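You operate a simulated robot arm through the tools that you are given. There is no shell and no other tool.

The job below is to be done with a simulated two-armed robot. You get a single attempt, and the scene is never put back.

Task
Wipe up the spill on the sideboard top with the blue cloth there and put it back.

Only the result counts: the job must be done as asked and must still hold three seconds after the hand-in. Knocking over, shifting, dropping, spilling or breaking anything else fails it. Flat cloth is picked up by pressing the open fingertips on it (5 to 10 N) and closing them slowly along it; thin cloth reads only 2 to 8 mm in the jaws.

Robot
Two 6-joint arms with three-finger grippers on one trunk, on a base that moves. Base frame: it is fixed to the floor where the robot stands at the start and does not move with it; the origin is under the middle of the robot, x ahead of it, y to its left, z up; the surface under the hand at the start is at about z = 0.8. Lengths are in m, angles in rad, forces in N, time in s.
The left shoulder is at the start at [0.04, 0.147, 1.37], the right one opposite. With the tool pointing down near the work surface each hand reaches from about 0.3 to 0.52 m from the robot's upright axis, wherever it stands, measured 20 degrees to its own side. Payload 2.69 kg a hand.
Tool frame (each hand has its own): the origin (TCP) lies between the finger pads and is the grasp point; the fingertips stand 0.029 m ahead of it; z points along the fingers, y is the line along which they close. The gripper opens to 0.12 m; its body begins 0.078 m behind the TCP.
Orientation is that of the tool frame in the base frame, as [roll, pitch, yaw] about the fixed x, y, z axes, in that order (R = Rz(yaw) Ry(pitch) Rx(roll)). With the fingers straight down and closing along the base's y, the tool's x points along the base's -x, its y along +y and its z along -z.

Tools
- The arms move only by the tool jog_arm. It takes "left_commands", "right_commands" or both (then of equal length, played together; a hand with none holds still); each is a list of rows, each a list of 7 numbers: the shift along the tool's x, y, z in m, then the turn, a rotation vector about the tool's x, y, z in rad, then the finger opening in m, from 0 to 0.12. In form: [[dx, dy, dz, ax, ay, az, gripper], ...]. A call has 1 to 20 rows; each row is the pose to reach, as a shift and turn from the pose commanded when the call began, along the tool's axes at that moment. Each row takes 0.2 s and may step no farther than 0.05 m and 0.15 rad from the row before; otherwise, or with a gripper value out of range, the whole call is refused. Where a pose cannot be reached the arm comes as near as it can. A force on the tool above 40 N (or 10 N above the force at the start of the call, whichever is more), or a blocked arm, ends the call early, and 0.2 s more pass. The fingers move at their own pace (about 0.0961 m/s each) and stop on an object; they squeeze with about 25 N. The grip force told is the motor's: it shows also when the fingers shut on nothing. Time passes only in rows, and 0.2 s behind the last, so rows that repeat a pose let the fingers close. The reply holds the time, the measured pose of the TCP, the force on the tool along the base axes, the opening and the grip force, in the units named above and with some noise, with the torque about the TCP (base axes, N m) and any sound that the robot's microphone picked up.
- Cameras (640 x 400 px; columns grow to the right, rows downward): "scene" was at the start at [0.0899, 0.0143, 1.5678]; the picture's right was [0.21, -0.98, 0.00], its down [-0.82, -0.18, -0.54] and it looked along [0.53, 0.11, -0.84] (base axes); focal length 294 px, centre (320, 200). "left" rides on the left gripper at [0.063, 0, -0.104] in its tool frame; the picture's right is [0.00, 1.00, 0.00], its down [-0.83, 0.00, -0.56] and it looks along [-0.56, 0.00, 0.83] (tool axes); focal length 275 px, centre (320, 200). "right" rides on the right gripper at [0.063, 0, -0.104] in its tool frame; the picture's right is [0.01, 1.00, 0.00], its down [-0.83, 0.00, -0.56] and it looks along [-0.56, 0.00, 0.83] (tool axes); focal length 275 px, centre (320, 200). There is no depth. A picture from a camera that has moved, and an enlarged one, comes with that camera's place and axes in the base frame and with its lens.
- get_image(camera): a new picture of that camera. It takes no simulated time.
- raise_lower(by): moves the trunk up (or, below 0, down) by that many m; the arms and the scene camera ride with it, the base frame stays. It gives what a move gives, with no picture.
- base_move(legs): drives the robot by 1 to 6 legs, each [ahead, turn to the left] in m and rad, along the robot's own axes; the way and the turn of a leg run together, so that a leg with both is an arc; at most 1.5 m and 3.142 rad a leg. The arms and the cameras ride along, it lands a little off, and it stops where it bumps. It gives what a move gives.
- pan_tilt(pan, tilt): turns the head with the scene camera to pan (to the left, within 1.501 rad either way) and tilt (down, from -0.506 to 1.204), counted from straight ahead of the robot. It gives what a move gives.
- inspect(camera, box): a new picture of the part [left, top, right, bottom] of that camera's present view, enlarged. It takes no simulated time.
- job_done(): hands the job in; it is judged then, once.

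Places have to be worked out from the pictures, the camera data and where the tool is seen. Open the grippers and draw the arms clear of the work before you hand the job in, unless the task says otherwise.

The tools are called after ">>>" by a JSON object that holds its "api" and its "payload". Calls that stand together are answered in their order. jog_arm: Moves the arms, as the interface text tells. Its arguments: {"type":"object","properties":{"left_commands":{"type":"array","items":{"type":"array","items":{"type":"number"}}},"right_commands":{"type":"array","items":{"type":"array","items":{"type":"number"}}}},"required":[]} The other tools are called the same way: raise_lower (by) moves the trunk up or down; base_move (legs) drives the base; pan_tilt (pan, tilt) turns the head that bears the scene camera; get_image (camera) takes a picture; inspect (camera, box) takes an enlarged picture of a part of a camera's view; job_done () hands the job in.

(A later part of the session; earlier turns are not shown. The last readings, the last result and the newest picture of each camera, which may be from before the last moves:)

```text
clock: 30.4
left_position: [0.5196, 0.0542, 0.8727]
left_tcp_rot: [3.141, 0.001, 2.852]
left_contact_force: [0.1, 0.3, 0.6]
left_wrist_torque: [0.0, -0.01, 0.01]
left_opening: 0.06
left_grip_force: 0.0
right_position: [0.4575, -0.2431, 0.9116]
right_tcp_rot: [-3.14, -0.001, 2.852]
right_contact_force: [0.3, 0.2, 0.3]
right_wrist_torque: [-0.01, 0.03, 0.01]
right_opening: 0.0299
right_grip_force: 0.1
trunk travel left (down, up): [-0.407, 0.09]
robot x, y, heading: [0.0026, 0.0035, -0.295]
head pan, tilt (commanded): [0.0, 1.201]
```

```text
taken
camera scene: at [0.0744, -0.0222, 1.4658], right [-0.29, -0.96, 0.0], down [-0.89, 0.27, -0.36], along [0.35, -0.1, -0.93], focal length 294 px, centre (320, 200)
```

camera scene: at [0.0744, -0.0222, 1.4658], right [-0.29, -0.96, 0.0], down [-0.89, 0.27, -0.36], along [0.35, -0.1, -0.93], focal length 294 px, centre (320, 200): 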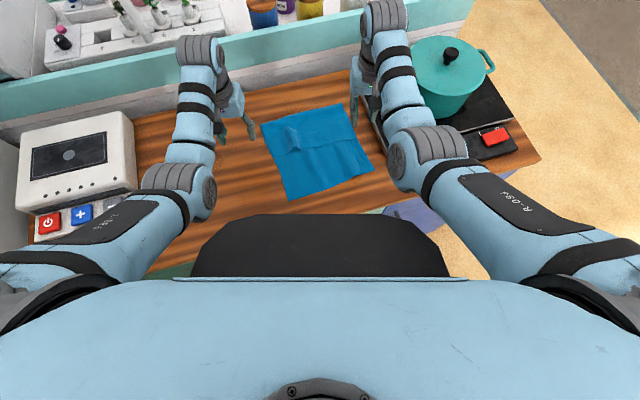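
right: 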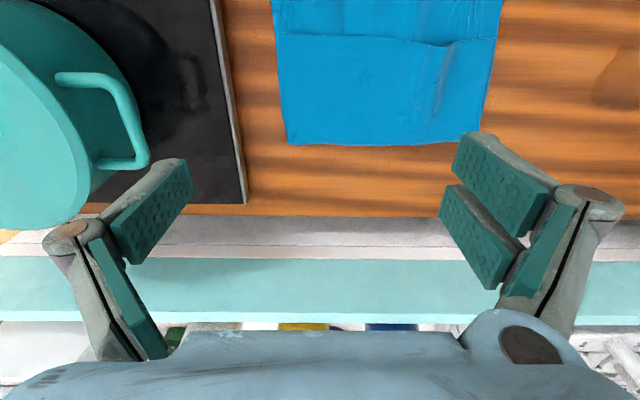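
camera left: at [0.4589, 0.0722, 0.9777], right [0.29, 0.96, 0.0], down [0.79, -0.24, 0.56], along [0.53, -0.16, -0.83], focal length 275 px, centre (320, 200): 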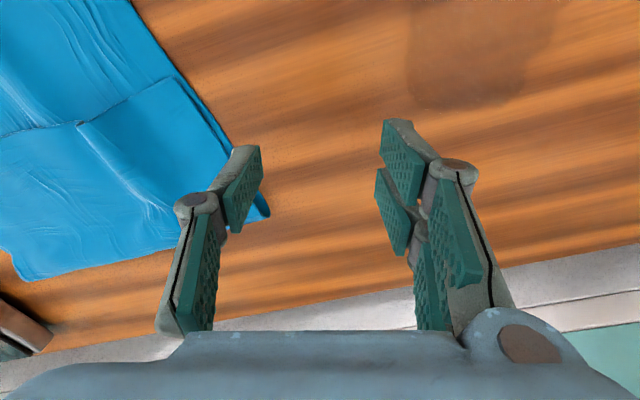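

From this view the cloth's left edge runs from (0.575, -0.006) to (0.34, -0.025), with the flap's free edge at x≈0.464. I'll move the left hand over (0.468, -0.06), squaring its yaw with the cloth, staying about 4 cm above the table.

>>> {"api": "jog_arm", "payload": {"left_commands": [[0.004, -0.035, 0, 0, 0, -0.08, 0.06], [0.008, -0.07, 0, 0, 0, -0.16, 0.06], [0.013, -0.1, 0, 0, 0, -0.24, 0.06], [0.017, -0.1242, 0, 0, 0, -0.2896, 0.06], [0.017, -0.1242, 0, 0, 0, -0.2896, 0.06]]}}

>>> {"api": "get_image", "payload": {"camera": "left"}}

>>> {"api": "inspect", "payload": {"camera": "scene", "box": [180, 60, 420, 210]}}

```text
clock: 31.6
left_position: [0.4697, -0.0574, 0.8723]
left_tcp_rot: [3.137, 0.004, -3.139]
left_contact_force: [-1.2, -0.4, 0.0]
left_wrist_torque: [0.01, -0.02, 0.02]
left_opening: 0.06
left_grip_force: 0.0
right_position: [0.4576, -0.2449, 0.9105]
right_tcp_rot: [-3.14, 0.0, 2.853]
right_contact_force: [-0.6, 0.2, -1.3]
right_wrist_torque: [0.01, -0.01, 0.0]
right_opening: 0.0299
right_grip_force: 0.1
trunk travel left (down, up): [-0.407, 0.09]
robot x, y, heading: [-0.0029, -0.0008, -0.294]
head pan, tilt (commanded): [0.0, 1.201]
```

```text
taken
camera left: at [0.4064, -0.0575, 0.978], right [0.0, 1.0, 0.0], down [0.83, 0.0, 0.56], along [0.56, 0.0, -0.83], focal length 275 px, centre (320, 200)
```

left: 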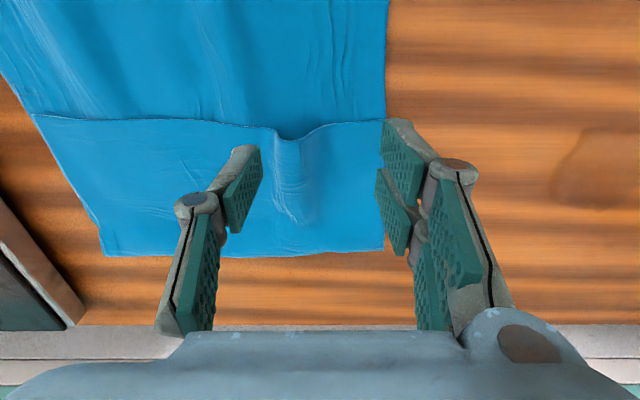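

```text
2.67 times, centred on (300, 135) of scene
camera zoom: at [0.0747, -0.0222, 1.466], right [-0.29, -0.96, 0.0], down [-0.89, 0.27, -0.36], along [0.35, -0.1, -0.93], focal length 783 px, centre (373, 373)
```

zoom: 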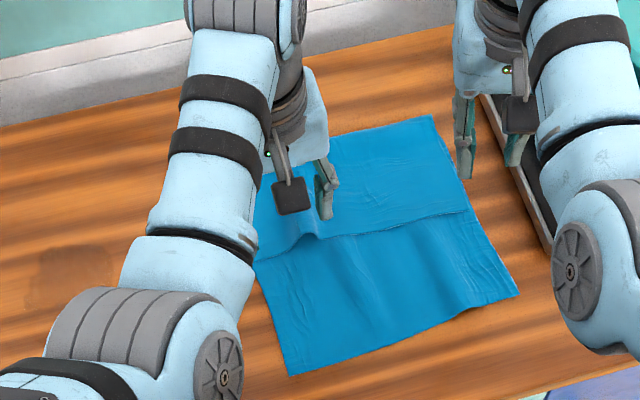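

The flap has a raised tunnel at about y -0.054 to -0.086 ending at the flap edge (0.467, -0.07). I'll centre the fingers on (0.458, -0.07) so they straddle it and also catch the lower layer, then come down close to the cloth.

>>> {"api": "jog_arm", "payload": {"left_commands": [[0.0117, -0.0126, 0, 0, 0, 0, 0.06], [0.0117, -0.0126, 0.015, 0, 0, 0, 0.06], [0.0117, -0.0126, 0.028, 0, 0, 0, 0.06], [0.0117, -0.0126, 0.034, 0, 0, 0, 0.06], [0.0117, -0.0126, 0.034, 0, 0, 0, 0.06]]}}

>>> {"api": "get_image", "payload": {"camera": "left"}}

```text
clock: 32.8
left_position: [0.4668, -0.0619, 0.8395]
left_tcp_rot: [3.128, 0.017, -3.131]
left_contact_force: [1.1, -0.3, -0.1]
left_wrist_torque: [-0.01, 0.01, -0.01]
left_opening: 0.0599
left_grip_force: 0.0
right_position: [0.4568, -0.2439, 0.9107]
right_tcp_rot: [3.141, 0.0, 2.852]
right_contact_force: [0.8, -1.0, 0.3]
right_wrist_torque: [-0.02, 0.0, -0.02]
right_opening: 0.0298
right_grip_force: 0.0
trunk travel left (down, up): [-0.407, 0.09]
robot x, y, heading: [-0.0021, -0.0013, -0.297]
head pan, tilt (commanded): [0.0, 1.201]
```

```text
taken
camera left: at [0.4015, -0.063, 0.9446], right [-0.01, 1.0, 0.01], down [0.82, 0.0, 0.57], along [0.57, 0.02, -0.82], focal length 275 px, centre (320, 200)
```

left: 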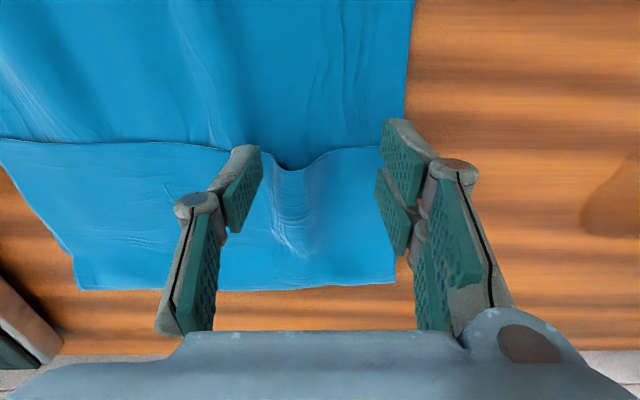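

The hand settled about 9 mm short with a slight tilt, a sign of being near the cross-body limit. I'll turn its yaw back a little (0.12 rad) to see whether that removes the error.

>>> {"api": "jog_arm", "payload": {"left_commands": [[0, 0, -0.005, 0, 0, 0.06, 0.06], [0, 0, -0.005, 0, 0, 0.12, 0.06], [0, 0, -0.005, 0, 0, 0.12, 0.06]]}}

>>> {"api": "get_image", "payload": {"camera": "scene"}}

```text
clock: 33.6
left_position: [0.4665, -0.0597, 0.8445]
left_tcp_rot: [3.121, 0.012, 3.036]
left_contact_force: [0.7, 0.6, -0.7]
left_wrist_torque: [0.02, 0.01, -0.02]
left_opening: 0.06
left_grip_force: 0.0
right_position: [0.4578, -0.2441, 0.9115]
right_tcp_rot: [-3.141, 0.001, 2.852]
right_contact_force: [0.2, -0.1, 0.1]
right_wrist_torque: [-0.01, 0.0, -0.03]
right_opening: 0.0297
right_grip_force: 0.1
trunk travel left (down, up): [-0.407, 0.09]
robot x, y, heading: [0.0021, 0.0044, -0.29]
head pan, tilt (commanded): [0.0, 1.201]
```

```text
taken
camera scene: at [0.0746, -0.0224, 1.466], right [-0.29, -0.96, 0.0], down [-0.89, 0.27, -0.36], along [0.35, -0.1, -0.93], focal length 294 px, centre (320, 200)
```

scene: 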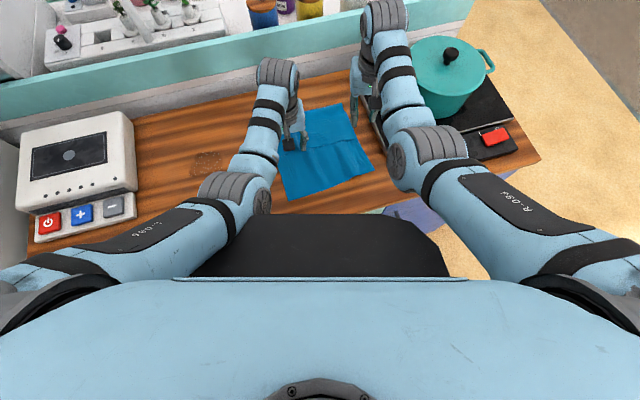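

The small tilt (0.02 rad) comes from the arm itself, not the yaw, and is negligible for grasping here at (0.466, -0.06), where the fingers straddle the tunnel. I'll lower in small steps and watch the contact force.

>>> {"api": "jog_arm", "payload": {"left_commands": [[0, 0, 0.004, 0, 0, 0, 0.06], [0, 0, 0.008, 0, 0, 0, 0.06], [0, 0, 0.008, 0, 0, 0, 0.06]]}}

>>> {"api": "jog_arm", "payload": {"left_commands": [[0, 0, 0.002, 0, 0, 0, 0.06], [0, 0, 0.004, 0, 0, 0, 0.06], [0, 0, 0.004, 0, 0, 0, 0.06]]}}

```text
clock: 34.4
left_position: [0.4645, -0.0604, 0.8341]
left_tcp_rot: [3.122, 0.011, 3.035]
left_contact_force: [-1.0, 0.2, -0.8]
left_wrist_torque: [0.02, -0.01, -0.01]
left_opening: 0.0601
left_grip_force: 0.2
right_position: [0.4576, -0.2449, 0.9113]
right_tcp_rot: [-3.141, 0.0, 2.852]
right_contact_force: [0.0, 0.6, 0.5]
right_wrist_torque: [0.01, 0.02, -0.01]
right_opening: 0.0296
right_grip_force: 0.0
trunk travel left (down, up): [-0.407, 0.09]
robot x, y, heading: [0.0023, -0.0021, -0.289]
head pan, tilt (commanded): [0.0, 1.201]
```

```text
clock: 35.2
left_position: [0.4639, -0.0608, 0.8313]
left_tcp_rot: [3.124, 0.007, 3.034]
left_contact_force: [-0.2, -0.7, 0.3]
left_wrist_torque: [0.04, 0.02, 0.01]
left_opening: 0.06
left_grip_force: 0.0
right_position: [0.4577, -0.2437, 0.9108]
right_tcp_rot: [3.142, -0.002, 2.851]
right_contact_force: [0.0, 0.5, -0.6]
right_wrist_torque: [0.02, 0.01, -0.02]
right_opening: 0.03
right_grip_force: 0.1
trunk travel left (down, up): [-0.407, 0.09]
robot x, y, heading: [0.0009, -0.0023, -0.288]
head pan, tilt (commanded): [0.0, 1.201]
```

No contact yet at TCP z 0.831 (fingertips ≈0.802). I'll go down 2 mm at a time.

>>> {"api": "jog_arm", "payload": {"left_commands": [[0, 0, 0.002, 0, 0, 0, 0.06], [0, 0, 0.002, 0, 0, 0, 0.06]]}}

>>> {"api": "jog_arm", "payload": {"left_commands": [[0, 0, 0.002, 0, 0, 0, 0.06], [0, 0, 0.002, 0, 0, 0, 0.06]]}}

>>> {"api": "inspect", "payload": {"camera": "left", "box": [120, 60, 520, 310]}}

```text
clock: 35.8
left_position: [0.4624, -0.0616, 0.8287]
left_tcp_rot: [3.124, 0.01, 3.032]
left_contact_force: [0.0, -1.0, 8.3]
left_wrist_torque: [-0.06, -0.05, 0.03]
left_opening: 0.061
left_grip_force: 0.6
right_position: [0.4575, -0.2446, 0.9106]
right_tcp_rot: [3.141, 0.001, 2.851]
right_contact_force: [0.0, -0.1, -0.4]
right_wrist_torque: [0.01, -0.02, 0.02]
right_opening: 0.0299
right_grip_force: 0.0
trunk travel left (down, up): [-0.407, 0.09]
robot x, y, heading: [-0.0009, 0.0025, -0.291]
head pan, tilt (commanded): [0.0, 1.201]
```

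```text
clock: 36.4
left_position: [0.4607, -0.0623, 0.8279]
left_tcp_rot: [3.127, 0.011, 3.032]
left_contact_force: [1.3, 0.9, 21.2]
left_wrist_torque: [0.46, -0.15, -0.01]
left_opening: 0.0617
left_grip_force: 0.3
right_position: [0.4562, -0.2436, 0.9136]
right_tcp_rot: [-3.14, 0.004, 2.853]
right_contact_force: [-0.4, 0.0, 0.1]
right_wrist_torque: [0.0, 0.0, 0.02]
right_opening: 0.03
right_grip_force: 0.0
trunk travel left (down, up): [-0.407, 0.09]
robot x, y, heading: [0.0007, 0.0016, -0.295]
head pan, tilt (commanded): [0.0, 1.201]
```

```text
1.60 times, centred on (320, 185) of left
camera zoom: at [0.3964, -0.0557, 0.9329], right [0.11, 0.99, 0.01], down [0.82, -0.1, 0.56], along [0.56, -0.05, -0.83], focal length 440 px, centre (320, 224)
```

zoom: 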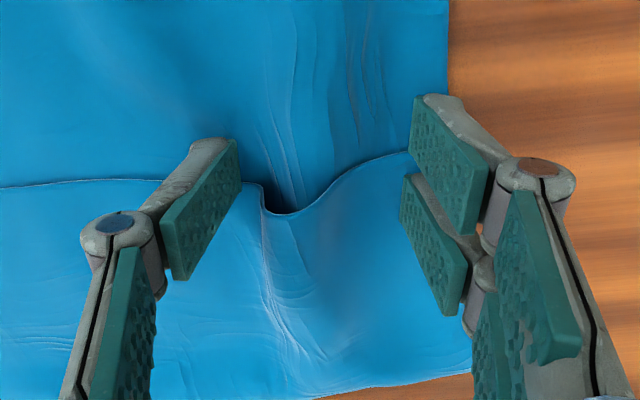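

Contact is at about TCP z 0.829, and the second step pressed to 21 N, which is more than wanted. I'll back off 1.5 mm to get 5–10 N before closing slowly.

>>> {"api": "jog_arm", "payload": {"left_commands": [[0, 0, -0.0018, 0, 0, 0, 0.06], [0, 0, -0.0018, 0, 0, 0, 0.06]]}}

```text
clock: 37.0
left_position: [0.4625, -0.0626, 0.8281]
left_tcp_rot: [3.125, 0.01, 3.033]
left_contact_force: [-0.5, -0.5, 9.1]
left_wrist_torque: [0.1, 0.01, 0.01]
left_opening: 0.0597
left_grip_force: 0.0
right_position: [0.4573, -0.2448, 0.9125]
right_tcp_rot: [-3.141, 0.002, 2.852]
right_contact_force: [-0.3, 0.5, -0.1]
right_wrist_torque: [0.01, -0.04, -0.05]
right_opening: 0.03
right_grip_force: 0.2
trunk travel left (down, up): [-0.407, 0.09]
robot x, y, heading: [0.0, 0.004, -0.298]
head pan, tilt (commanded): [0.0, 1.201]
```

Now 9 N of press, in the wanted range. I'll close slowly from 0.06 to 0.035 first and check the force.

>>> {"api": "jog_arm", "payload": {"left_commands": [[0, 0, 0, 0, 0, 0, 0.056], [0, 0, 0, 0, 0, 0, 0.052], [0, 0, 0, 0, 0, 0, 0.048], [0, 0, 0, 0, 0, 0, 0.044], [0, 0, 0, 0, 0, 0, 0.04], [0, 0, 0, 0, 0, 0, 0.036]]}}

>>> {"api": "inspect", "payload": {"camera": "left", "box": [120, 60, 520, 310]}}

```text
clock: 38.4
left_position: [0.4632, -0.0624, 0.8295]
left_tcp_rot: [3.129, 0.013, 3.031]
left_contact_force: [1.8, 1.6, 24.0]
left_wrist_torque: [0.46, -0.18, -0.04]
left_opening: 0.0369
left_grip_force: 0.3
right_position: [0.4565, -0.2433, 0.913]
right_tcp_rot: [-3.142, 0.002, 2.851]
right_contact_force: [-0.3, -0.1, -0.5]
right_wrist_torque: [-0.02, 0.0, 0.03]
right_opening: 0.0301
right_grip_force: 0.0
trunk travel left (down, up): [-0.407, 0.09]
robot x, y, heading: [-0.0005, 0.002, -0.284]
head pan, tilt (commanded): [0.0, 1.201]
```

```text
1.60 times, centred on (320, 185) of left
camera zoom: at [0.3976, -0.056, 0.9349], right [0.11, 0.99, 0.01], down [0.82, -0.1, 0.57], along [0.56, -0.05, -0.82], focal length 440 px, centre (320, 224)
```

zoom: 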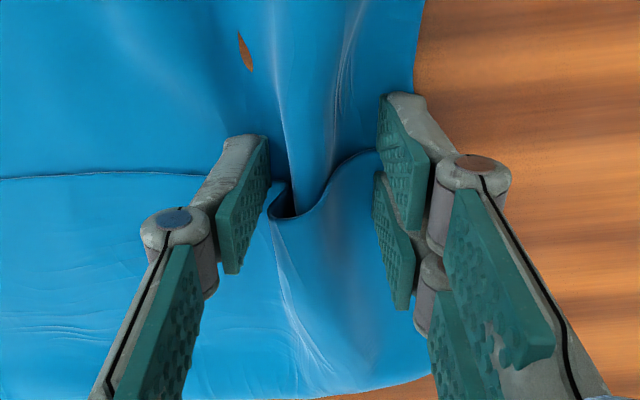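

Both layers are now gathering into a ridge, but closing pushes the tips down and raised the force to 24 N. I'll lift 2 mm to get back into range and keep lifting slightly while I continue to close slowly.

>>> {"api": "jog_arm", "payload": {"left_commands": [[0, 0, -0.002, 0, 0, 0, 0.036], [0, 0, -0.0023, 0, 0, 0, 0.032], [0, 0, -0.0026, 0, 0, 0, 0.028], [0, 0, -0.0029, 0, 0, 0, 0.024], [0, 0, -0.0029, 0, 0, 0, 0.024]]}}

>>> {"api": "inspect", "payload": {"camera": "left", "box": [120, 60, 520, 310]}}

```text
clock: 39.6
left_position: [0.4634, -0.0622, 0.8308]
left_tcp_rot: [3.127, 0.009, 3.035]
left_contact_force: [0.3, -0.2, -0.1]
left_wrist_torque: [-0.01, -0.03, -0.01]
left_opening: 0.0239
left_grip_force: 0.1
right_position: [0.4584, -0.2435, 0.9112]
right_tcp_rot: [-3.141, 0.0, 2.852]
right_contact_force: [0.3, 0.5, -0.4]
right_wrist_torque: [0.0, 0.02, 0.0]
right_opening: 0.0301
right_grip_force: 0.1
trunk travel left (down, up): [-0.407, 0.09]
robot x, y, heading: [-0.0001, -0.0005, -0.285]
head pan, tilt (commanded): [0.0, 1.201]
```

```text
1.60 times, centred on (320, 185) of left
camera zoom: at [0.3997, -0.0559, 0.9366], right [0.11, 0.99, 0.02], down [0.82, -0.1, 0.56], along [0.56, -0.05, -0.83], focal length 440 px, centre (320, 224)
```

zoom: 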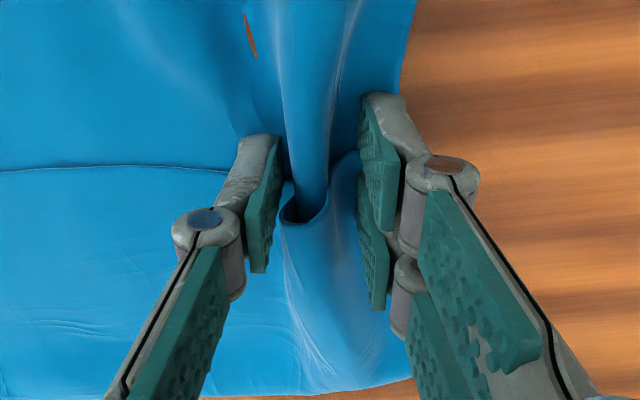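

Both layers stand up as a ridge between the fingers; the press force is now zero. I'll press about 1.5 mm back down and close the rest slowly.

>>> {"api": "jog_arm", "payload": {"left_commands": [[0, 0, 0.0018, 0, 0, 0, 0.022], [0, 0, 0.0018, 0, 0, 0, 0.018], [0, 0, 0.0016, 0, 0, 0, 0.014], [0, 0, 0.0014, 0, 0, 0, 0.01]]}}

>>> {"api": "inspect", "payload": {"camera": "left", "box": [120, 60, 520, 310]}}

```text
clock: 40.6
left_position: [0.4628, -0.0625, 0.8288]
left_tcp_rot: [3.126, 0.009, 3.032]
left_contact_force: [0.0, 0.5, 7.5]
left_wrist_torque: [0.01, -0.07, 0.0]
left_opening: 0.0087
left_grip_force: 0.1
right_position: [0.4579, -0.2437, 0.9112]
right_tcp_rot: [3.14, 0.002, 2.852]
right_contact_force: [0.0, -0.7, 0.5]
right_wrist_torque: [0.03, 0.02, 0.0]
right_opening: 0.03
right_grip_force: 0.0
trunk travel left (down, up): [-0.407, 0.09]
robot x, y, heading: [-0.0002, -0.0008, -0.292]
head pan, tilt (commanded): [0.0, 1.201]
```

```text
1.60 times, centred on (320, 185) of left
camera zoom: at [0.3985, -0.0562, 0.9344], right [0.11, 0.99, 0.02], down [0.82, -0.1, 0.56], along [0.56, -0.05, -0.83], focal length 440 px, centre (320, 224)
```

zoom: 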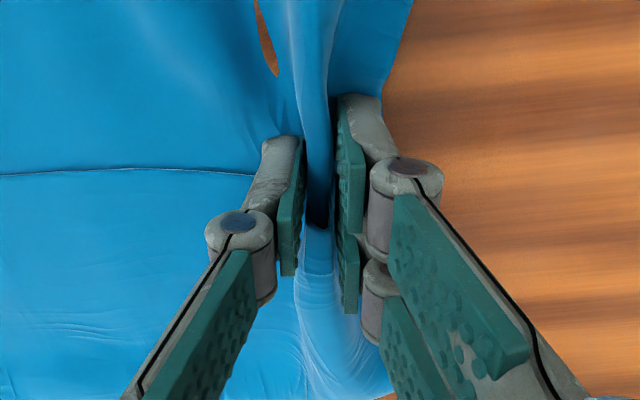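

The ridge of both layers is now between the pads at 7.5 N of press. I'll close fully and hold a moment to read the jaw opening and grip.

>>> {"api": "jog_arm", "payload": {"left_commands": [[0, 0, 0, 0, 0, 0, 0.006], [0, 0, 0, 0, 0, 0, 0.002], [0, 0, 0, 0, 0, 0, 0.0], [0, 0, 0, 0, 0, 0, 0.0]]}}

>>> {"api": "inspect", "payload": {"camera": "left", "box": [120, 60, 520, 310]}}

```text
clock: 41.6
left_position: [0.4628, -0.0621, 0.8295]
left_tcp_rot: [3.127, 0.009, 3.033]
left_contact_force: [0.1, 0.8, 2.8]
left_wrist_torque: [0.02, 0.01, 0.01]
left_opening: 0.0033
left_grip_force: 25.2
right_position: [0.4581, -0.2446, 0.9104]
right_tcp_rot: [3.142, 0.0, 2.853]
right_contact_force: [-0.1, 0.0, -0.8]
right_wrist_torque: [0.01, 0.0, 0.02]
right_opening: 0.0302
right_grip_force: 0.0
trunk travel left (down, up): [-0.407, 0.09]
robot x, y, heading: [0.0005, -0.0011, -0.29]
head pan, tilt (commanded): [0.0, 1.201]
```

```text
1.60 times, centred on (320, 185) of left
camera zoom: at [0.399, -0.0563, 0.9343], right [0.11, 0.99, 0.02], down [0.82, -0.1, 0.56], along [0.56, -0.05, -0.83], focal length 440 px, centre (320, 224)
```

zoom: 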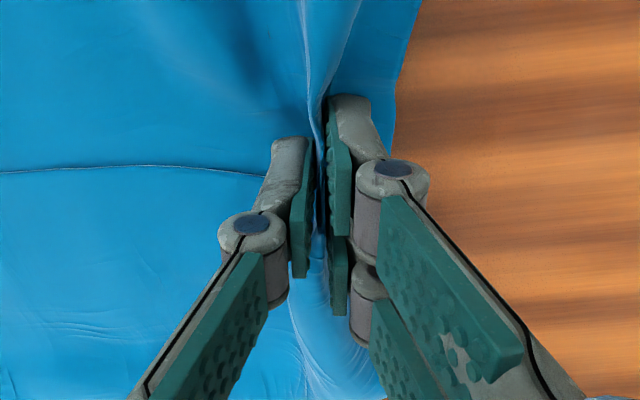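

The jaws read 3.3 mm with 25 N grip, so the cloth is held. I'll start dragging it gently left by 6 cm, barely lifting, to see that it follows flat.

>>> {"api": "jog_arm", "payload": {"left_commands": [[0.0016, 0.0149, -0.001, 0, 0, 0, 0.0], [0.0033, 0.0298, -0.001, 0, 0, 0, 0.0], [-0.0001, 0.0453, -0.001, 0, 0, 0, 0.0], [-0.0034, 0.0607, -0.001, 0, 0, 0, 0.0], [-0.0034, 0.0607, -0.001, 0, 0, 0, 0.0]]}}

>>> {"api": "get_image", "payload": {"camera": "left"}}

>>> {"api": "inspect", "payload": {"camera": "scene", "box": [160, 60, 400, 210]}}

```text
clock: 42.8
left_position: [0.4665, -0.014, 0.8315]
left_tcp_rot: [-3.141, 0.002, 3.022]
left_contact_force: [0.1, 0.0, 0.2]
left_wrist_torque: [0.03, 0.0, 0.04]
left_opening: 0.0031
left_grip_force: 25.0
right_position: [0.4573, -0.2436, 0.9113]
right_tcp_rot: [3.141, -0.001, 2.852]
right_contact_force: [0.2, 0.7, 0.0]
right_wrist_torque: [0.02, -0.02, 0.01]
right_opening: 0.0302
right_grip_force: 0.1
trunk travel left (down, up): [-0.407, 0.09]
robot x, y, heading: [0.0015, 0.0025, -0.291]
head pan, tilt (commanded): [0.0, 1.201]
```

```text
taken
camera left: at [0.4041, -0.0059, 0.9365], right [0.13, 0.99, 0.0], down [0.82, -0.1, 0.56], along [0.55, -0.07, -0.83], focal length 275 px, centre (320, 200)
```

left: 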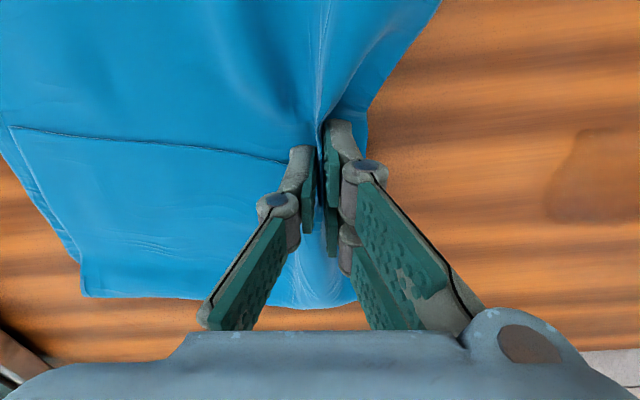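

```text
2.67 times, centred on (280, 135) of scene
camera zoom: at [0.0744, -0.0224, 1.466], right [-0.29, -0.96, 0.0], down [-0.89, 0.27, -0.36], along [0.35, -0.1, -0.93], focal length 783 px, centre (427, 373)
```

zoom: 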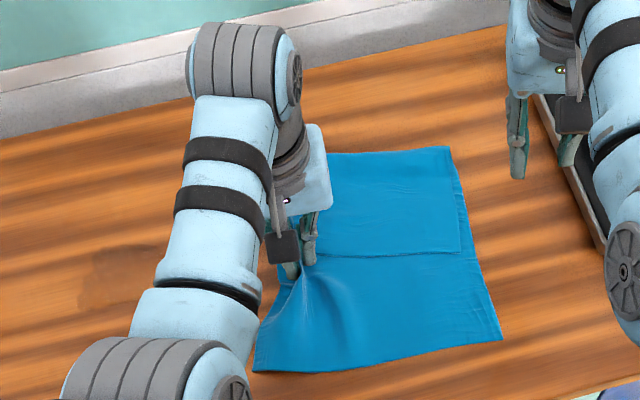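

The cloth follows flat and square. I'll keep dragging it left to about (0.49, 0.09), just short of the spill.

>>> {"api": "jog_arm", "payload": {"left_commands": [[-0.0025, 0.0215, 0, 0, 0, 0, 0.0], [-0.0049, 0.0429, 0, 0, 0, 0, 0.0], [-0.0064, 0.0642, 0, 0, 0, 0, 0.0], [-0.0088, 0.0857, 0, 0, 0, 0, 0.0], [-0.0109, 0.1061, 0, 0, 0, 0, 0.0], [-0.0109, 0.1061, 0, 0, 0, 0, 0.0]]}}

>>> {"api": "get_image", "payload": {"camera": "left"}}

>>> {"api": "inspect", "payload": {"camera": "scene", "box": [140, 60, 400, 220]}}

```text
clock: 44.2
left_position: [0.4905, 0.0897, 0.8313]
left_tcp_rot: [3.14, 0.001, 3.023]
left_contact_force: [0.2, -0.1, -0.5]
left_wrist_torque: [0.03, 0.05, 0.0]
left_opening: 0.0032
left_grip_force: 24.6
right_position: [0.4579, -0.2449, 0.9113]
right_tcp_rot: [-3.141, -0.001, 2.852]
right_contact_force: [0.1, 1.1, 0.4]
right_wrist_torque: [-0.01, -0.01, -0.01]
right_opening: 0.03
right_grip_force: 0.1
trunk travel left (down, up): [-0.407, 0.09]
robot x, y, heading: [-0.0026, -0.0005, -0.291]
head pan, tilt (commanded): [0.0, 1.201]
```

```text
taken
camera left: at [0.4275, 0.0985, 0.9371], right [0.13, 0.99, 0.0], down [0.82, -0.1, 0.56], along [0.55, -0.07, -0.83], focal length 275 px, centre (320, 200)
```

left: 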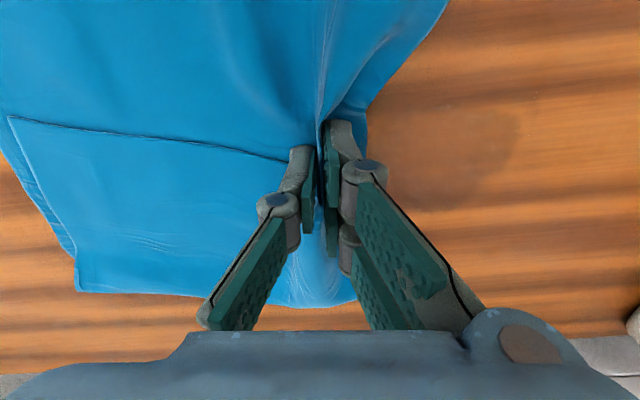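

```text
2.46 times, centred on (270, 140) of scene
camera zoom: at [0.0745, -0.0227, 1.466], right [-0.29, -0.96, 0.0], down [-0.89, 0.27, -0.36], along [0.35, -0.1, -0.93], focal length 723 px, centre (443, 348)
```

zoom: 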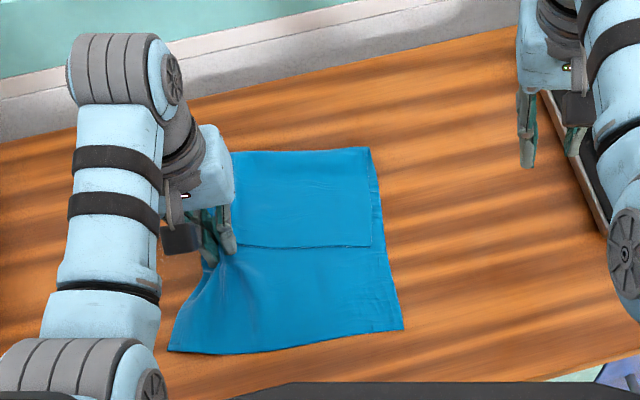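

The spill lies just left of the fingers now. I'll press lightly with the cloth under the fingertips and begin a zigzag wipe across the spill, then check force and picture.

>>> {"api": "jog_arm", "payload": {"left_commands": [[0, 0, 0.0015, 0, 0, 0, 0.0], [0, 0, 0.0028, 0, 0, 0, 0.0], [-0.0209, 0.0105, 0.0028, 0, 0, 0, 0.0], [-0.0424, 0.0205, 0.0028, 0, 0, 0, 0.0], [-0.0118, 0.0234, 0.0028, 0, 0, 0, 0.0], [0.0187, 0.0263, 0.0028, 0, 0, 0, 0.0]]}}

>>> {"api": "get_image", "payload": {"camera": "left"}}

>>> {"api": "inspect", "payload": {"camera": "scene", "box": [140, 60, 400, 220]}}

```text
clock: 45.6
left_position: [0.4736, 0.1191, 0.8277]
left_tcp_rot: [3.141, 0.003, 3.02]
left_contact_force: [1.2, -0.4, 3.8]
left_wrist_torque: [-0.04, -0.06, 0.02]
left_opening: 0.0031
left_grip_force: 25.0
right_position: [0.4575, -0.2441, 0.9118]
right_tcp_rot: [-3.141, 0.0, 2.852]
right_contact_force: [0.8, -0.1, 0.2]
right_wrist_torque: [-0.01, 0.0, 0.02]
right_opening: 0.0299
right_grip_force: 0.1
trunk travel left (down, up): [-0.407, 0.09]
robot x, y, heading: [-0.0011, 0.001, -0.289]
head pan, tilt (commanded): [0.0, 1.201]
```

```text
taken
camera left: at [0.4102, 0.1275, 0.9346], right [0.13, 0.99, 0.0], down [0.82, -0.1, 0.56], along [0.55, -0.07, -0.83], focal length 275 px, centre (320, 200)
```

left: 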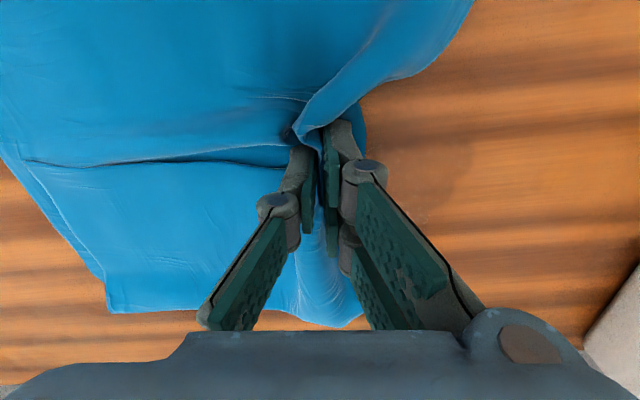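

```text
2.46 times, centred on (270, 140) of scene
camera zoom: at [0.0729, -0.0218, 1.4661], right [-0.29, -0.96, 0.0], down [-0.89, 0.27, -0.36], along [0.35, -0.1, -0.93], focal length 723 px, centre (443, 348)
```

zoom: 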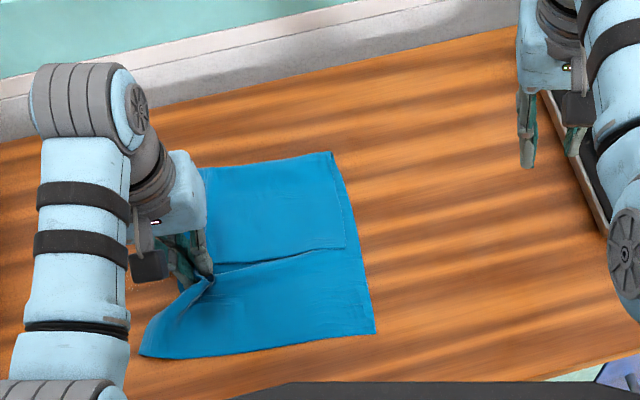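

The stain is clearly fading where the cloth has passed. Force is only about 4 N, so I'll press 1 mm more and continue the zigzag over the remaining area up to y≈0.207.

>>> {"api": "jog_arm", "payload": {"left_commands": [[-0.0309, 0.0108, 0.001, 0, 0, 0, 0.0], [-0.0618, 0.0217, 0.001, 0, 0, 0, 0.0], [-0.0301, 0.0253, 0.001, 0, 0, 0, 0.0], [0.002, 0.029, 0.001, 0, 0, 0, 0.0], [-0.0283, 0.0402, 0.001, 0, 0, 0, 0.0], [-0.0582, 0.0514, 0.001, 0, 0, 0, 0.0], [-0.0265, 0.0551, 0.001, 0, 0, 0, 0.0], [0.0057, 0.0587, 0.001, 0, 0, 0, 0.0], [-0.0247, 0.07, 0.001, 0, 0, 0, 0.0], [-0.0526, 0.081, 0.001, 0, 0, 0, 0.0], [-0.0219, 0.0843, 0.001, 0, 0, 0, 0.0], [0.0092, 0.0875, 0.001, 0, 0, 0, 0.0]]}}

>>> {"api": "get_image", "payload": {"camera": "left"}}

>>> {"api": "inspect", "payload": {"camera": "scene", "box": [100, 60, 400, 240]}}

```text
clock: 48.2
left_position: [0.4737, 0.2084, 0.828]
left_tcp_rot: [3.142, -0.001, 3.022]
left_contact_force: [0.4, -0.9, 3.1]
left_wrist_torque: [0.0, -0.02, -0.03]
left_opening: 0.0026
left_grip_force: 25.0
right_position: [0.4569, -0.2426, 0.9127]
right_tcp_rot: [3.141, 0.002, 2.852]
right_contact_force: [0.1, 0.6, 0.8]
right_wrist_torque: [-0.03, -0.04, 0.01]
right_opening: 0.0302
right_grip_force: 0.1
trunk travel left (down, up): [-0.407, 0.09]
robot x, y, heading: [0.0013, 0.0005, -0.291]
head pan, tilt (commanded): [0.0, 1.201]
```

```text
taken
camera left: at [0.4106, 0.2167, 0.9347], right [0.13, 0.99, 0.0], down [0.82, -0.1, 0.56], along [0.55, -0.07, -0.83], focal length 275 px, centre (320, 200)
```

left: 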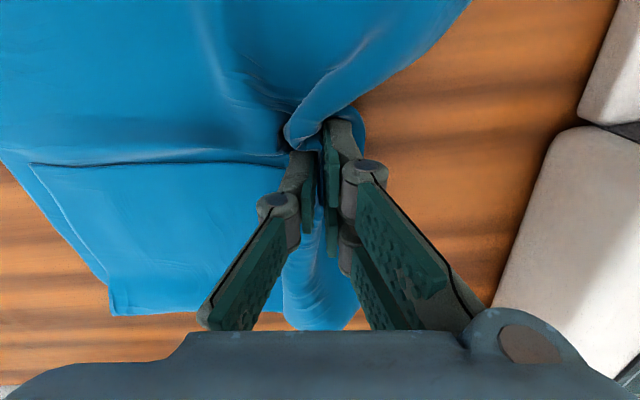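

```text
2.13 times, centred on (250, 150) of scene
camera zoom: at [0.0726, -0.021, 1.466], right [-0.29, -0.96, 0.0], down [-0.89, 0.27, -0.36], along [0.35, -0.11, -0.93], focal length 627 px, centre (469, 307)
```

zoom: 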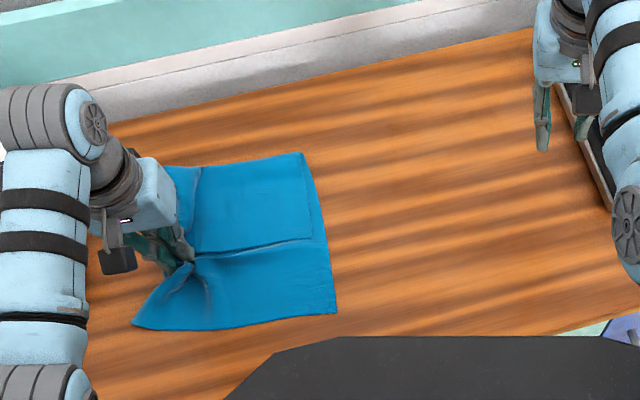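

The fingers have crossed the whole spill area, and the cloth now lies over it at y≈0.05–0.25. I'll release the cloth gently here, then lift the left hand so that the right hand can later pull the cloth back by its right edge.

>>> {"api": "jog_arm", "payload": {"left_commands": [[0, 0, -0.001, 0, 0, 0, 0.008], [0, 0, -0.002, 0, 0, 0, 0.02], [0, 0, -0.003, 0, 0, 0, 0.032], [0, 0, -0.004, 0, 0, 0, 0.045], [0, 0, -0.004, 0, 0, 0, 0.045], [0, 0, -0.02, 0, 0, 0, 0.045], [0, 0, -0.04, 0, 0, 0, 0.045], [0, 0, -0.055, 0, 0, 0, 0.045]]}}

>>> {"api": "get_image", "payload": {"camera": "left"}}

>>> {"api": "inspect", "payload": {"camera": "scene", "box": [100, 60, 400, 240]}}

```text
clock: 50.0
left_position: [0.4756, 0.2064, 0.8823]
left_tcp_rot: [-3.141, -0.001, 3.022]
left_contact_force: [0.2, 0.8, 0.3]
left_wrist_torque: [0.02, 0.02, 0.0]
left_opening: 0.045
left_grip_force: 0.1
right_position: [0.4581, -0.2441, 0.9115]
right_tcp_rot: [-3.14, 0.0, 2.852]
right_contact_force: [0.3, 0.2, 1.2]
right_wrist_torque: [-0.01, -0.01, 0.02]
right_opening: 0.0299
right_grip_force: 0.1
trunk travel left (down, up): [-0.407, 0.09]
robot x, y, heading: [-0.0019, 0.005, -0.29]
head pan, tilt (commanded): [0.0, 1.201]
```

```text
taken
camera left: at [0.4132, 0.215, 0.9883], right [0.13, 0.99, 0.0], down [0.82, -0.1, 0.56], along [0.55, -0.07, -0.83], focal length 275 px, centre (320, 200)
```

left: 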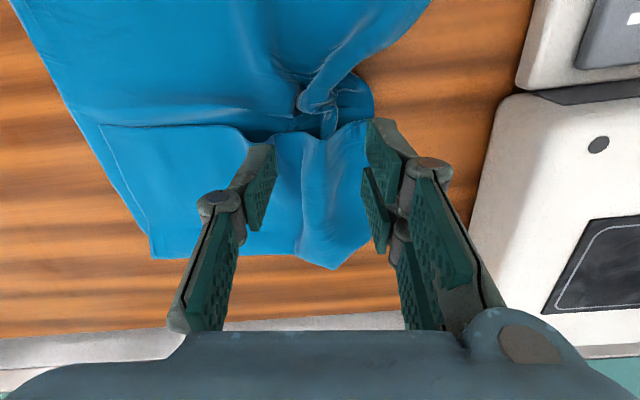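

```text
2.13 times, centred on (250, 150) of scene
camera zoom: at [0.0745, -0.0222, 1.466], right [-0.29, -0.96, 0.0], down [-0.89, 0.27, -0.36], along [0.35, -0.1, -0.93], focal length 627 px, centre (469, 307)
```

zoom: 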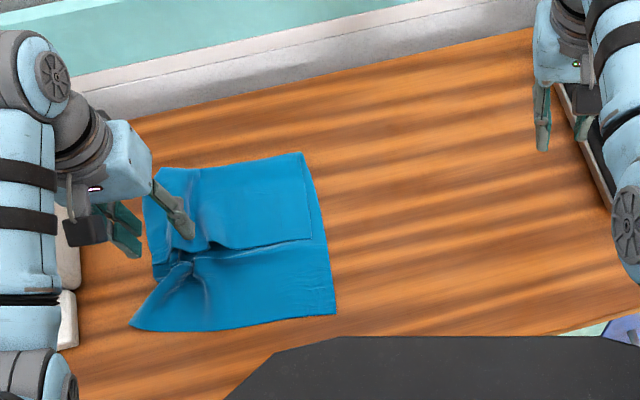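

The cloth is released and lies mostly flat. I'll bring the left hand back in front of the robot (world about (0.469, -0.036), z≈0.89) so that it stays clear of the white device when the base turns left.

>>> {"api": "jog_arm", "payload": {"left_commands": [[-0.004, -0.03, -0.008, 0, 0, 0.03, 0.045], [-0.008, -0.075, -0.008, 0, 0, 0.06, 0.045], [-0.012, -0.12, -0.008, 0, 0, 0.09, 0.045], [-0.016, -0.165, -0.008, 0, 0, 0.12, 0.045], [-0.02, -0.21, -0.008, 0, 0, 0.15, 0.045], [-0.0229, -0.241, -0.008, 0, 0, 0.17, 0.045], [-0.0229, -0.241, -0.008, 0, 0, 0.17, 0.045]]}}

>>> {"api": "get_image", "payload": {"camera": "scene"}}

```text
clock: 51.6
left_position: [0.4702, -0.0377, 0.8911]
left_tcp_rot: [3.141, 0.002, 2.85]
left_contact_force: [0.3, 0.1, 0.3]
left_wrist_torque: [0.0, 0.02, 0.01]
left_opening: 0.0452
left_grip_force: 0.0
right_position: [0.4583, -0.2444, 0.9108]
right_tcp_rot: [3.141, 0.0, 2.853]
right_contact_force: [-0.3, 1.0, -0.8]
right_wrist_torque: [-0.02, 0.01, -0.01]
right_opening: 0.03
right_grip_force: 0.0
trunk travel left (down, up): [-0.407, 0.09]
robot x, y, heading: [0.0007, 0.0024, -0.292]
head pan, tilt (commanded): [0.0, 1.201]
```

```text
taken
camera scene: at [0.0746, -0.0218, 1.466], right [-0.29, -0.96, 0.0], down [-0.89, 0.27, -0.36], along [0.35, -0.1, -0.93], focal length 294 px, centre (320, 200)
```

scene: 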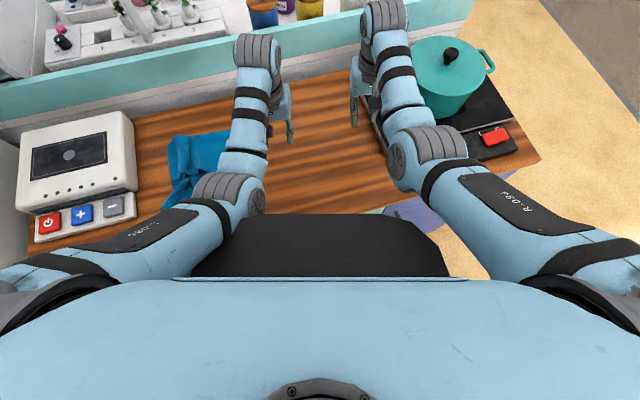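

Both hands are in front of the robot and clear. I'll turn the base left in two steps, checking after the first.

>>> {"api": "base_move", "payload": {"legs": [[0, 0.3]]}}

>>> {"api": "get_image", "payload": {"camera": "scene"}}

```text
clock: 53.0
left_position: [0.461, 0.1054, 0.8901]
left_tcp_rot: [3.141, 0.003, -3.129]
left_contact_force: [-0.2, -0.1, 0.0]
left_wrist_torque: [0.03, -0.06, 0.02]
left_opening: 0.0448
left_grip_force: 0.1
right_position: [0.5109, -0.0969, 0.9114]
right_tcp_rot: [3.14, -0.001, -3.132]
right_contact_force: [-0.4, 0.0, -0.1]
right_wrist_torque: [-0.01, 0.01, 0.0]
right_opening: 0.03
right_grip_force: 0.0
trunk travel left (down, up): [-0.407, 0.09]
robot x, y, heading: [-0.0023, -0.0053, 0.012]
head pan, tilt (commanded): [0.0, 1.201]
```

```text
taken
camera scene: at [0.0779, -0.0005, 1.466], right [0.01, -1.0, 0.0], down [-0.93, -0.01, -0.36], along [0.36, 0.0, -0.93], focal length 294 px, centre (320, 200)
```

scene: 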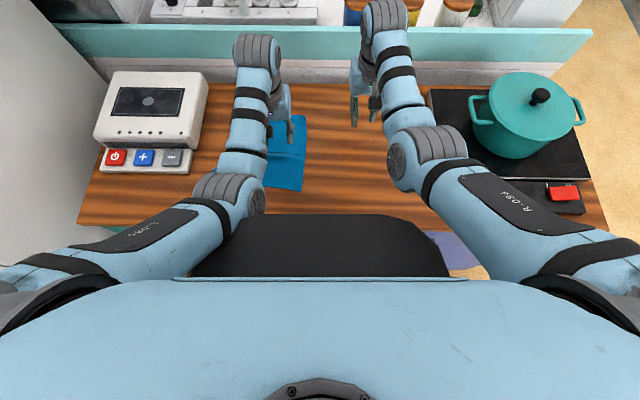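

No bump. Now another 0.3 rad to the left, which brings the right hand over the cloth's right edge.

>>> {"api": "base_move", "payload": {"legs": [[0, 0.3]]}}

>>> {"api": "get_image", "payload": {"camera": "scene"}}

>>> {"api": "get_image", "payload": {"camera": "right"}}

```text
clock: 54.4
left_position: [0.4089, 0.2361, 0.8913]
left_tcp_rot: [3.14, 0.002, -2.825]
left_contact_force: [0.5, 0.5, 0.1]
left_wrist_torque: [0.02, -0.02, -0.02]
left_opening: 0.0447
left_grip_force: 0.0
right_position: [0.5151, 0.0598, 0.912]
right_tcp_rot: [-3.141, 0.0, -2.824]
right_contact_force: [0.3, -0.8, 0.8]
right_wrist_torque: [-0.01, 0.02, 0.02]
right_opening: 0.03
right_grip_force: 0.0
trunk travel left (down, up): [-0.407, 0.09]
robot x, y, heading: [-0.0003, -0.0, 0.314]
head pan, tilt (commanded): [0.0, 1.201]
```

```text
taken
camera scene: at [0.0744, 0.0223, 1.466], right [0.31, -0.95, 0.0], down [-0.89, -0.29, -0.36], along [0.34, 0.11, -0.93], focal length 294 px, centre (320, 200)
```

scene: 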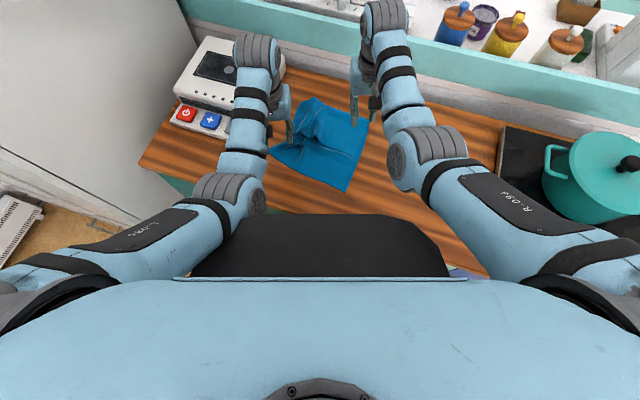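

```text
taken
camera right: at [0.4557, 0.04, 1.016], right [-0.32, 0.95, 0.0], down [0.79, 0.26, 0.56], along [0.53, 0.18, -0.83], focal length 275 px, centre (320, 200)
```

right: 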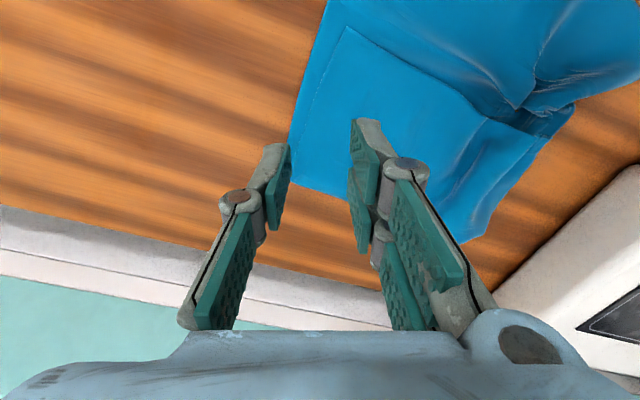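

The right camera shows the cloth's right edge cleanly at y≈0.05, with the flap corner at (0.458, 0.058). I'll turn the base a further 0.08 rad left to give the right hand cross-body margin.

>>> {"api": "base_move", "payload": {"legs": [[0, 0.08]]}}

>>> {"api": "get_image", "payload": {"camera": "right"}}

```text
clock: 55.2
left_position: [0.3823, 0.2691, 0.893]
left_tcp_rot: [-3.138, 0.005, -2.746]
left_contact_force: [-1.0, 0.7, 0.0]
left_wrist_torque: [-0.02, 0.02, 0.02]
left_opening: 0.045
left_grip_force: 0.1
right_position: [0.5059, 0.1, 0.9129]
right_tcp_rot: [-3.138, 0.006, -2.743]
right_contact_force: [0.7, 0.4, 0.7]
right_wrist_torque: [0.02, 0.02, -0.02]
right_opening: 0.0302
right_grip_force: 0.0
trunk travel left (down, up): [-0.407, 0.09]
robot x, y, heading: [-0.001, -0.0012, 0.396]
head pan, tilt (commanded): [0.0, 1.201]
```

```text
taken
camera right: at [0.4461, 0.0776, 1.0181], right [-0.39, 0.92, 0.0], down [0.76, 0.33, 0.56], along [0.52, 0.22, -0.83], focal length 275 px, centre (320, 200)
```

right: 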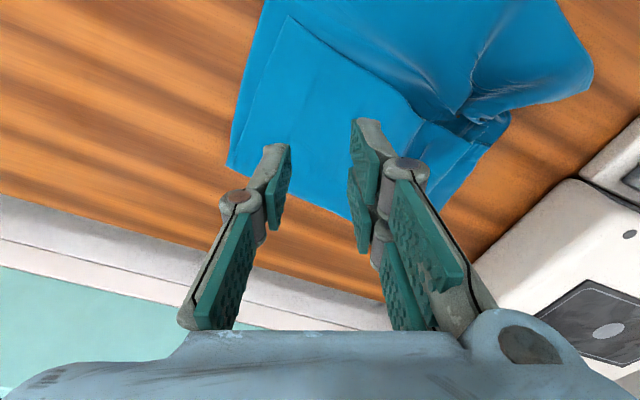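

Good margin now. I'll move the right hand to above (0.465, 0.083), open it to 0.06, square its yaw with the cloth and lower to z≈0.86.

>>> {"api": "jog_arm", "payload": {"right_commands": [[0.015, 0, 0.01, 0, 0, 0.1, 0.04], [0.03, 0, 0.025, 0, 0, 0.2, 0.05], [0.0444, 0, 0.04, 0, 0, 0.3, 0.06], [0.0444, 0, 0.053, 0, 0, 0.38, 0.06], [0.0444, 0, 0.053, 0, 0, 0.38, 0.06]]}}

>>> {"api": "get_image", "payload": {"camera": "right"}}

>>> {"api": "get_image", "payload": {"camera": "scene"}}

```text
clock: 56.5
left_position: [0.3849, 0.2692, 0.893]
left_tcp_rot: [-3.139, 0.007, -2.746]
left_contact_force: [0.2, -0.5, 0.4]
left_wrist_torque: [0.0, 0.01, 0.01]
left_opening: 0.045
left_grip_force: 0.0
right_position: [0.465, 0.0849, 0.8593]
right_tcp_rot: [-3.141, 0.005, -3.126]
right_contact_force: [-0.5, 0.0, 0.1]
right_wrist_torque: [-0.01, 0.03, 0.02]
right_opening: 0.0599
right_grip_force: 0.1
trunk travel left (down, up): [-0.407, 0.09]
robot x, y, heading: [0.0001, -0.0023, 0.393]
head pan, tilt (commanded): [0.0, 1.201]
```

```text
taken
camera right: at [0.4005, 0.0833, 0.9646], right [-0.02, 1.0, 0.0], down [0.83, 0.02, 0.56], along [0.56, 0.01, -0.83], focal length 275 px, centre (320, 200)
```

right: 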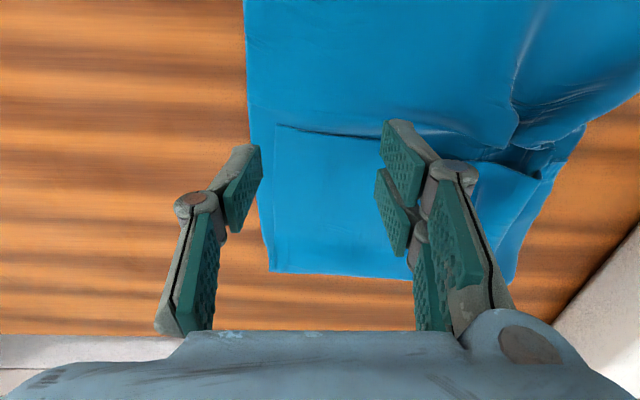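

```text
taken
camera scene: at [0.0655, 0.0292, 1.4663], right [0.38, -0.92, 0.0], down [-0.86, -0.36, -0.37], along [0.34, 0.14, -0.93], focal length 294 px, centre (320, 200)
```

scene: 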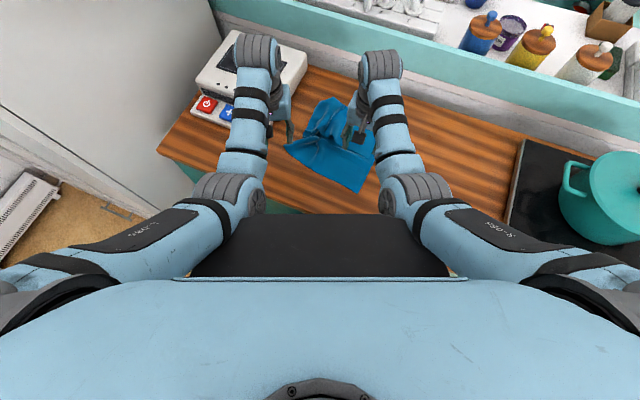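

The single finger is right at the flap's right edge (y≈0.055), so I'll shift 12 mm further left onto the cloth, then lower close to the surface.

>>> {"api": "jog_arm", "payload": {"right_commands": [[0, 0.012, 0, 0, 0, 0, 0.06], [0, 0.012, 0.015, 0, 0, 0, 0.06], [0, 0.012, 0.025, 0, 0, 0, 0.06], [0, 0.012, 0.025, 0, 0, 0, 0.06]]}}

>>> {"api": "jog_arm", "payload": {"right_commands": [[0, 0, 0.002, 0, 0, 0, 0.06], [0, 0, 0.004, 0, 0, 0, 0.06], [0, 0, 0.004, 0, 0, 0, 0.06]]}}

>>> {"api": "inspect", "payload": {"camera": "right", "box": [120, 60, 520, 310]}}

```text
clock: 57.5
left_position: [0.3828, 0.2686, 0.8928]
left_tcp_rot: [-3.138, 0.005, -2.745]
left_contact_force: [0.7, 0.4, -0.1]
left_wrist_torque: [-0.03, -0.01, 0.01]
left_opening: 0.045
left_grip_force: 0.0
right_position: [0.4644, 0.0972, 0.8361]
right_tcp_rot: [-3.141, 0.003, -3.124]
right_contact_force: [-0.3, -0.6, -0.1]
right_wrist_torque: [0.03, 0.02, -0.03]
right_opening: 0.0602
right_grip_force: 0.0
trunk travel left (down, up): [-0.407, 0.09]
robot x, y, heading: [0.0014, -0.003, 0.393]
head pan, tilt (commanded): [0.0, 1.201]
```

```text
clock: 58.2
left_position: [0.3815, 0.2702, 0.8934]
left_tcp_rot: [-3.141, 0.006, -2.745]
left_contact_force: [0.5, -0.5, -0.1]
left_wrist_torque: [-0.01, 0.01, 0.03]
left_opening: 0.045
left_grip_force: 0.1
right_position: [0.4646, 0.0961, 0.8307]
right_tcp_rot: [3.142, 0.006, -3.124]
right_contact_force: [0.0, -0.4, -0.5]
right_wrist_torque: [0.01, -0.02, 0.01]
right_opening: 0.06
right_grip_force: 0.1
trunk travel left (down, up): [-0.407, 0.09]
robot x, y, heading: [-0.0025, -0.0018, 0.396]
head pan, tilt (commanded): [0.0, 1.201]
```

```text
1.60 times, centred on (320, 185) of right
camera zoom: at [0.4002, 0.0955, 0.9363], right [-0.02, 1.0, 0.0], down [0.83, 0.02, 0.56], along [0.56, 0.01, -0.83], focal length 440 px, centre (320, 224)
```

zoom: 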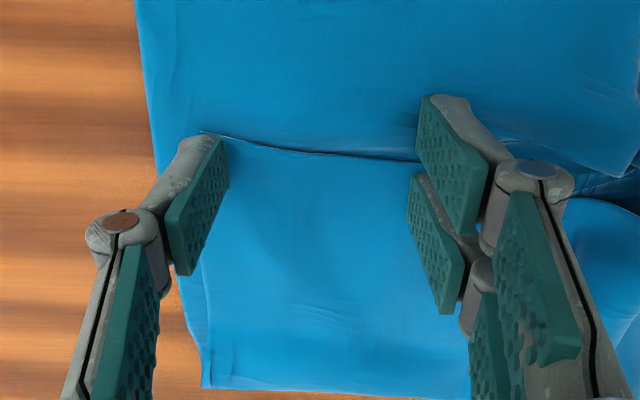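

Well placed: one finger of the pair is on the lower layer and the others at the flap. I'll lower 2 mm to make contact.

>>> {"api": "jog_arm", "payload": {"right_commands": [[0, 0, 0.002, 0, 0, 0, 0.06], [0, 0, 0.002, 0, 0, 0, 0.06]]}}

```text
clock: 58.9
left_position: [0.3834, 0.2693, 0.8927]
left_tcp_rot: [-3.14, 0.006, -2.745]
left_contact_force: [0.1, -0.1, -0.2]
left_wrist_torque: [-0.02, 0.0, -0.01]
left_opening: 0.0451
left_grip_force: 0.2
right_position: [0.4633, 0.0974, 0.8294]
right_tcp_rot: [3.141, 0.007, -3.125]
right_contact_force: [-0.9, -0.4, 4.3]
right_wrist_torque: [-0.04, 0.0, -0.02]
right_opening: 0.0602
right_grip_force: 0.7
trunk travel left (down, up): [-0.407, 0.09]
robot x, y, heading: [-0.0024, 0.0021, 0.394]
head pan, tilt (commanded): [0.0, 1.201]
```

Contact at 4 N. I'll press about half a millimetre more and close slowly with a slight lift to keep the force steady.

>>> {"api": "jog_arm", "payload": {"right_commands": [[0, 0, 0.0008, 0, 0, 0, 0.058], [0, 0, 0.0006, 0, 0, 0, 0.054], [0, 0, 0.0003, 0, 0, 0, 0.05], [0, 0, 0.0, 0, 0, 0, 0.046], [0, 0, -0.0003, 0, 0, 0, 0.042], [0, 0, -0.0006, 0, 0, 0, 0.038], [0, 0, -0.0009, 0, 0, 0, 0.034]]}}

>>> {"api": "inspect", "payload": {"camera": "right", "box": [120, 60, 520, 310]}}

```text
clock: 60.5
left_position: [0.3828, 0.2689, 0.8922]
left_tcp_rot: [-3.138, 0.005, -2.746]
left_contact_force: [-0.3, 0.2, 0.0]
left_wrist_torque: [-0.02, 0.0, 0.0]
left_opening: 0.0453
left_grip_force: 0.0
right_position: [0.4642, 0.0963, 0.8292]
right_tcp_rot: [3.141, 0.005, -3.123]
right_contact_force: [2.6, 1.4, 14.6]
right_wrist_torque: [0.25, -0.16, -0.06]
right_opening: 0.0346
right_grip_force: 0.1
trunk travel left (down, up): [-0.407, 0.09]
robot x, y, heading: [-0.0026, 0.0021, 0.398]
head pan, tilt (commanded): [0.0, 1.201]
```

```text
1.60 times, centred on (320, 185) of right
camera zoom: at [0.4004, 0.0951, 0.9348], right [-0.02, 1.0, 0.0], down [0.83, 0.02, 0.56], along [0.56, 0.01, -0.83], focal length 440 px, centre (320, 224)
```

zoom: 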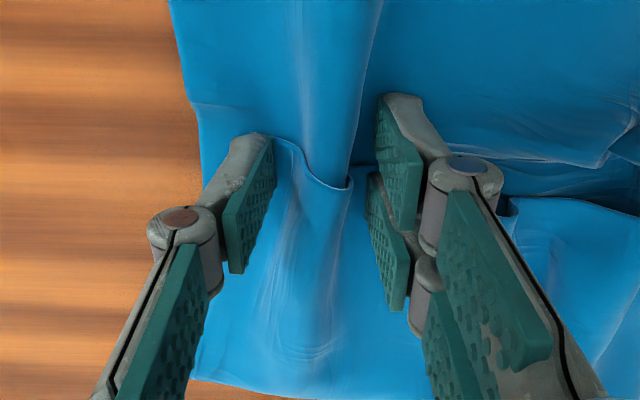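

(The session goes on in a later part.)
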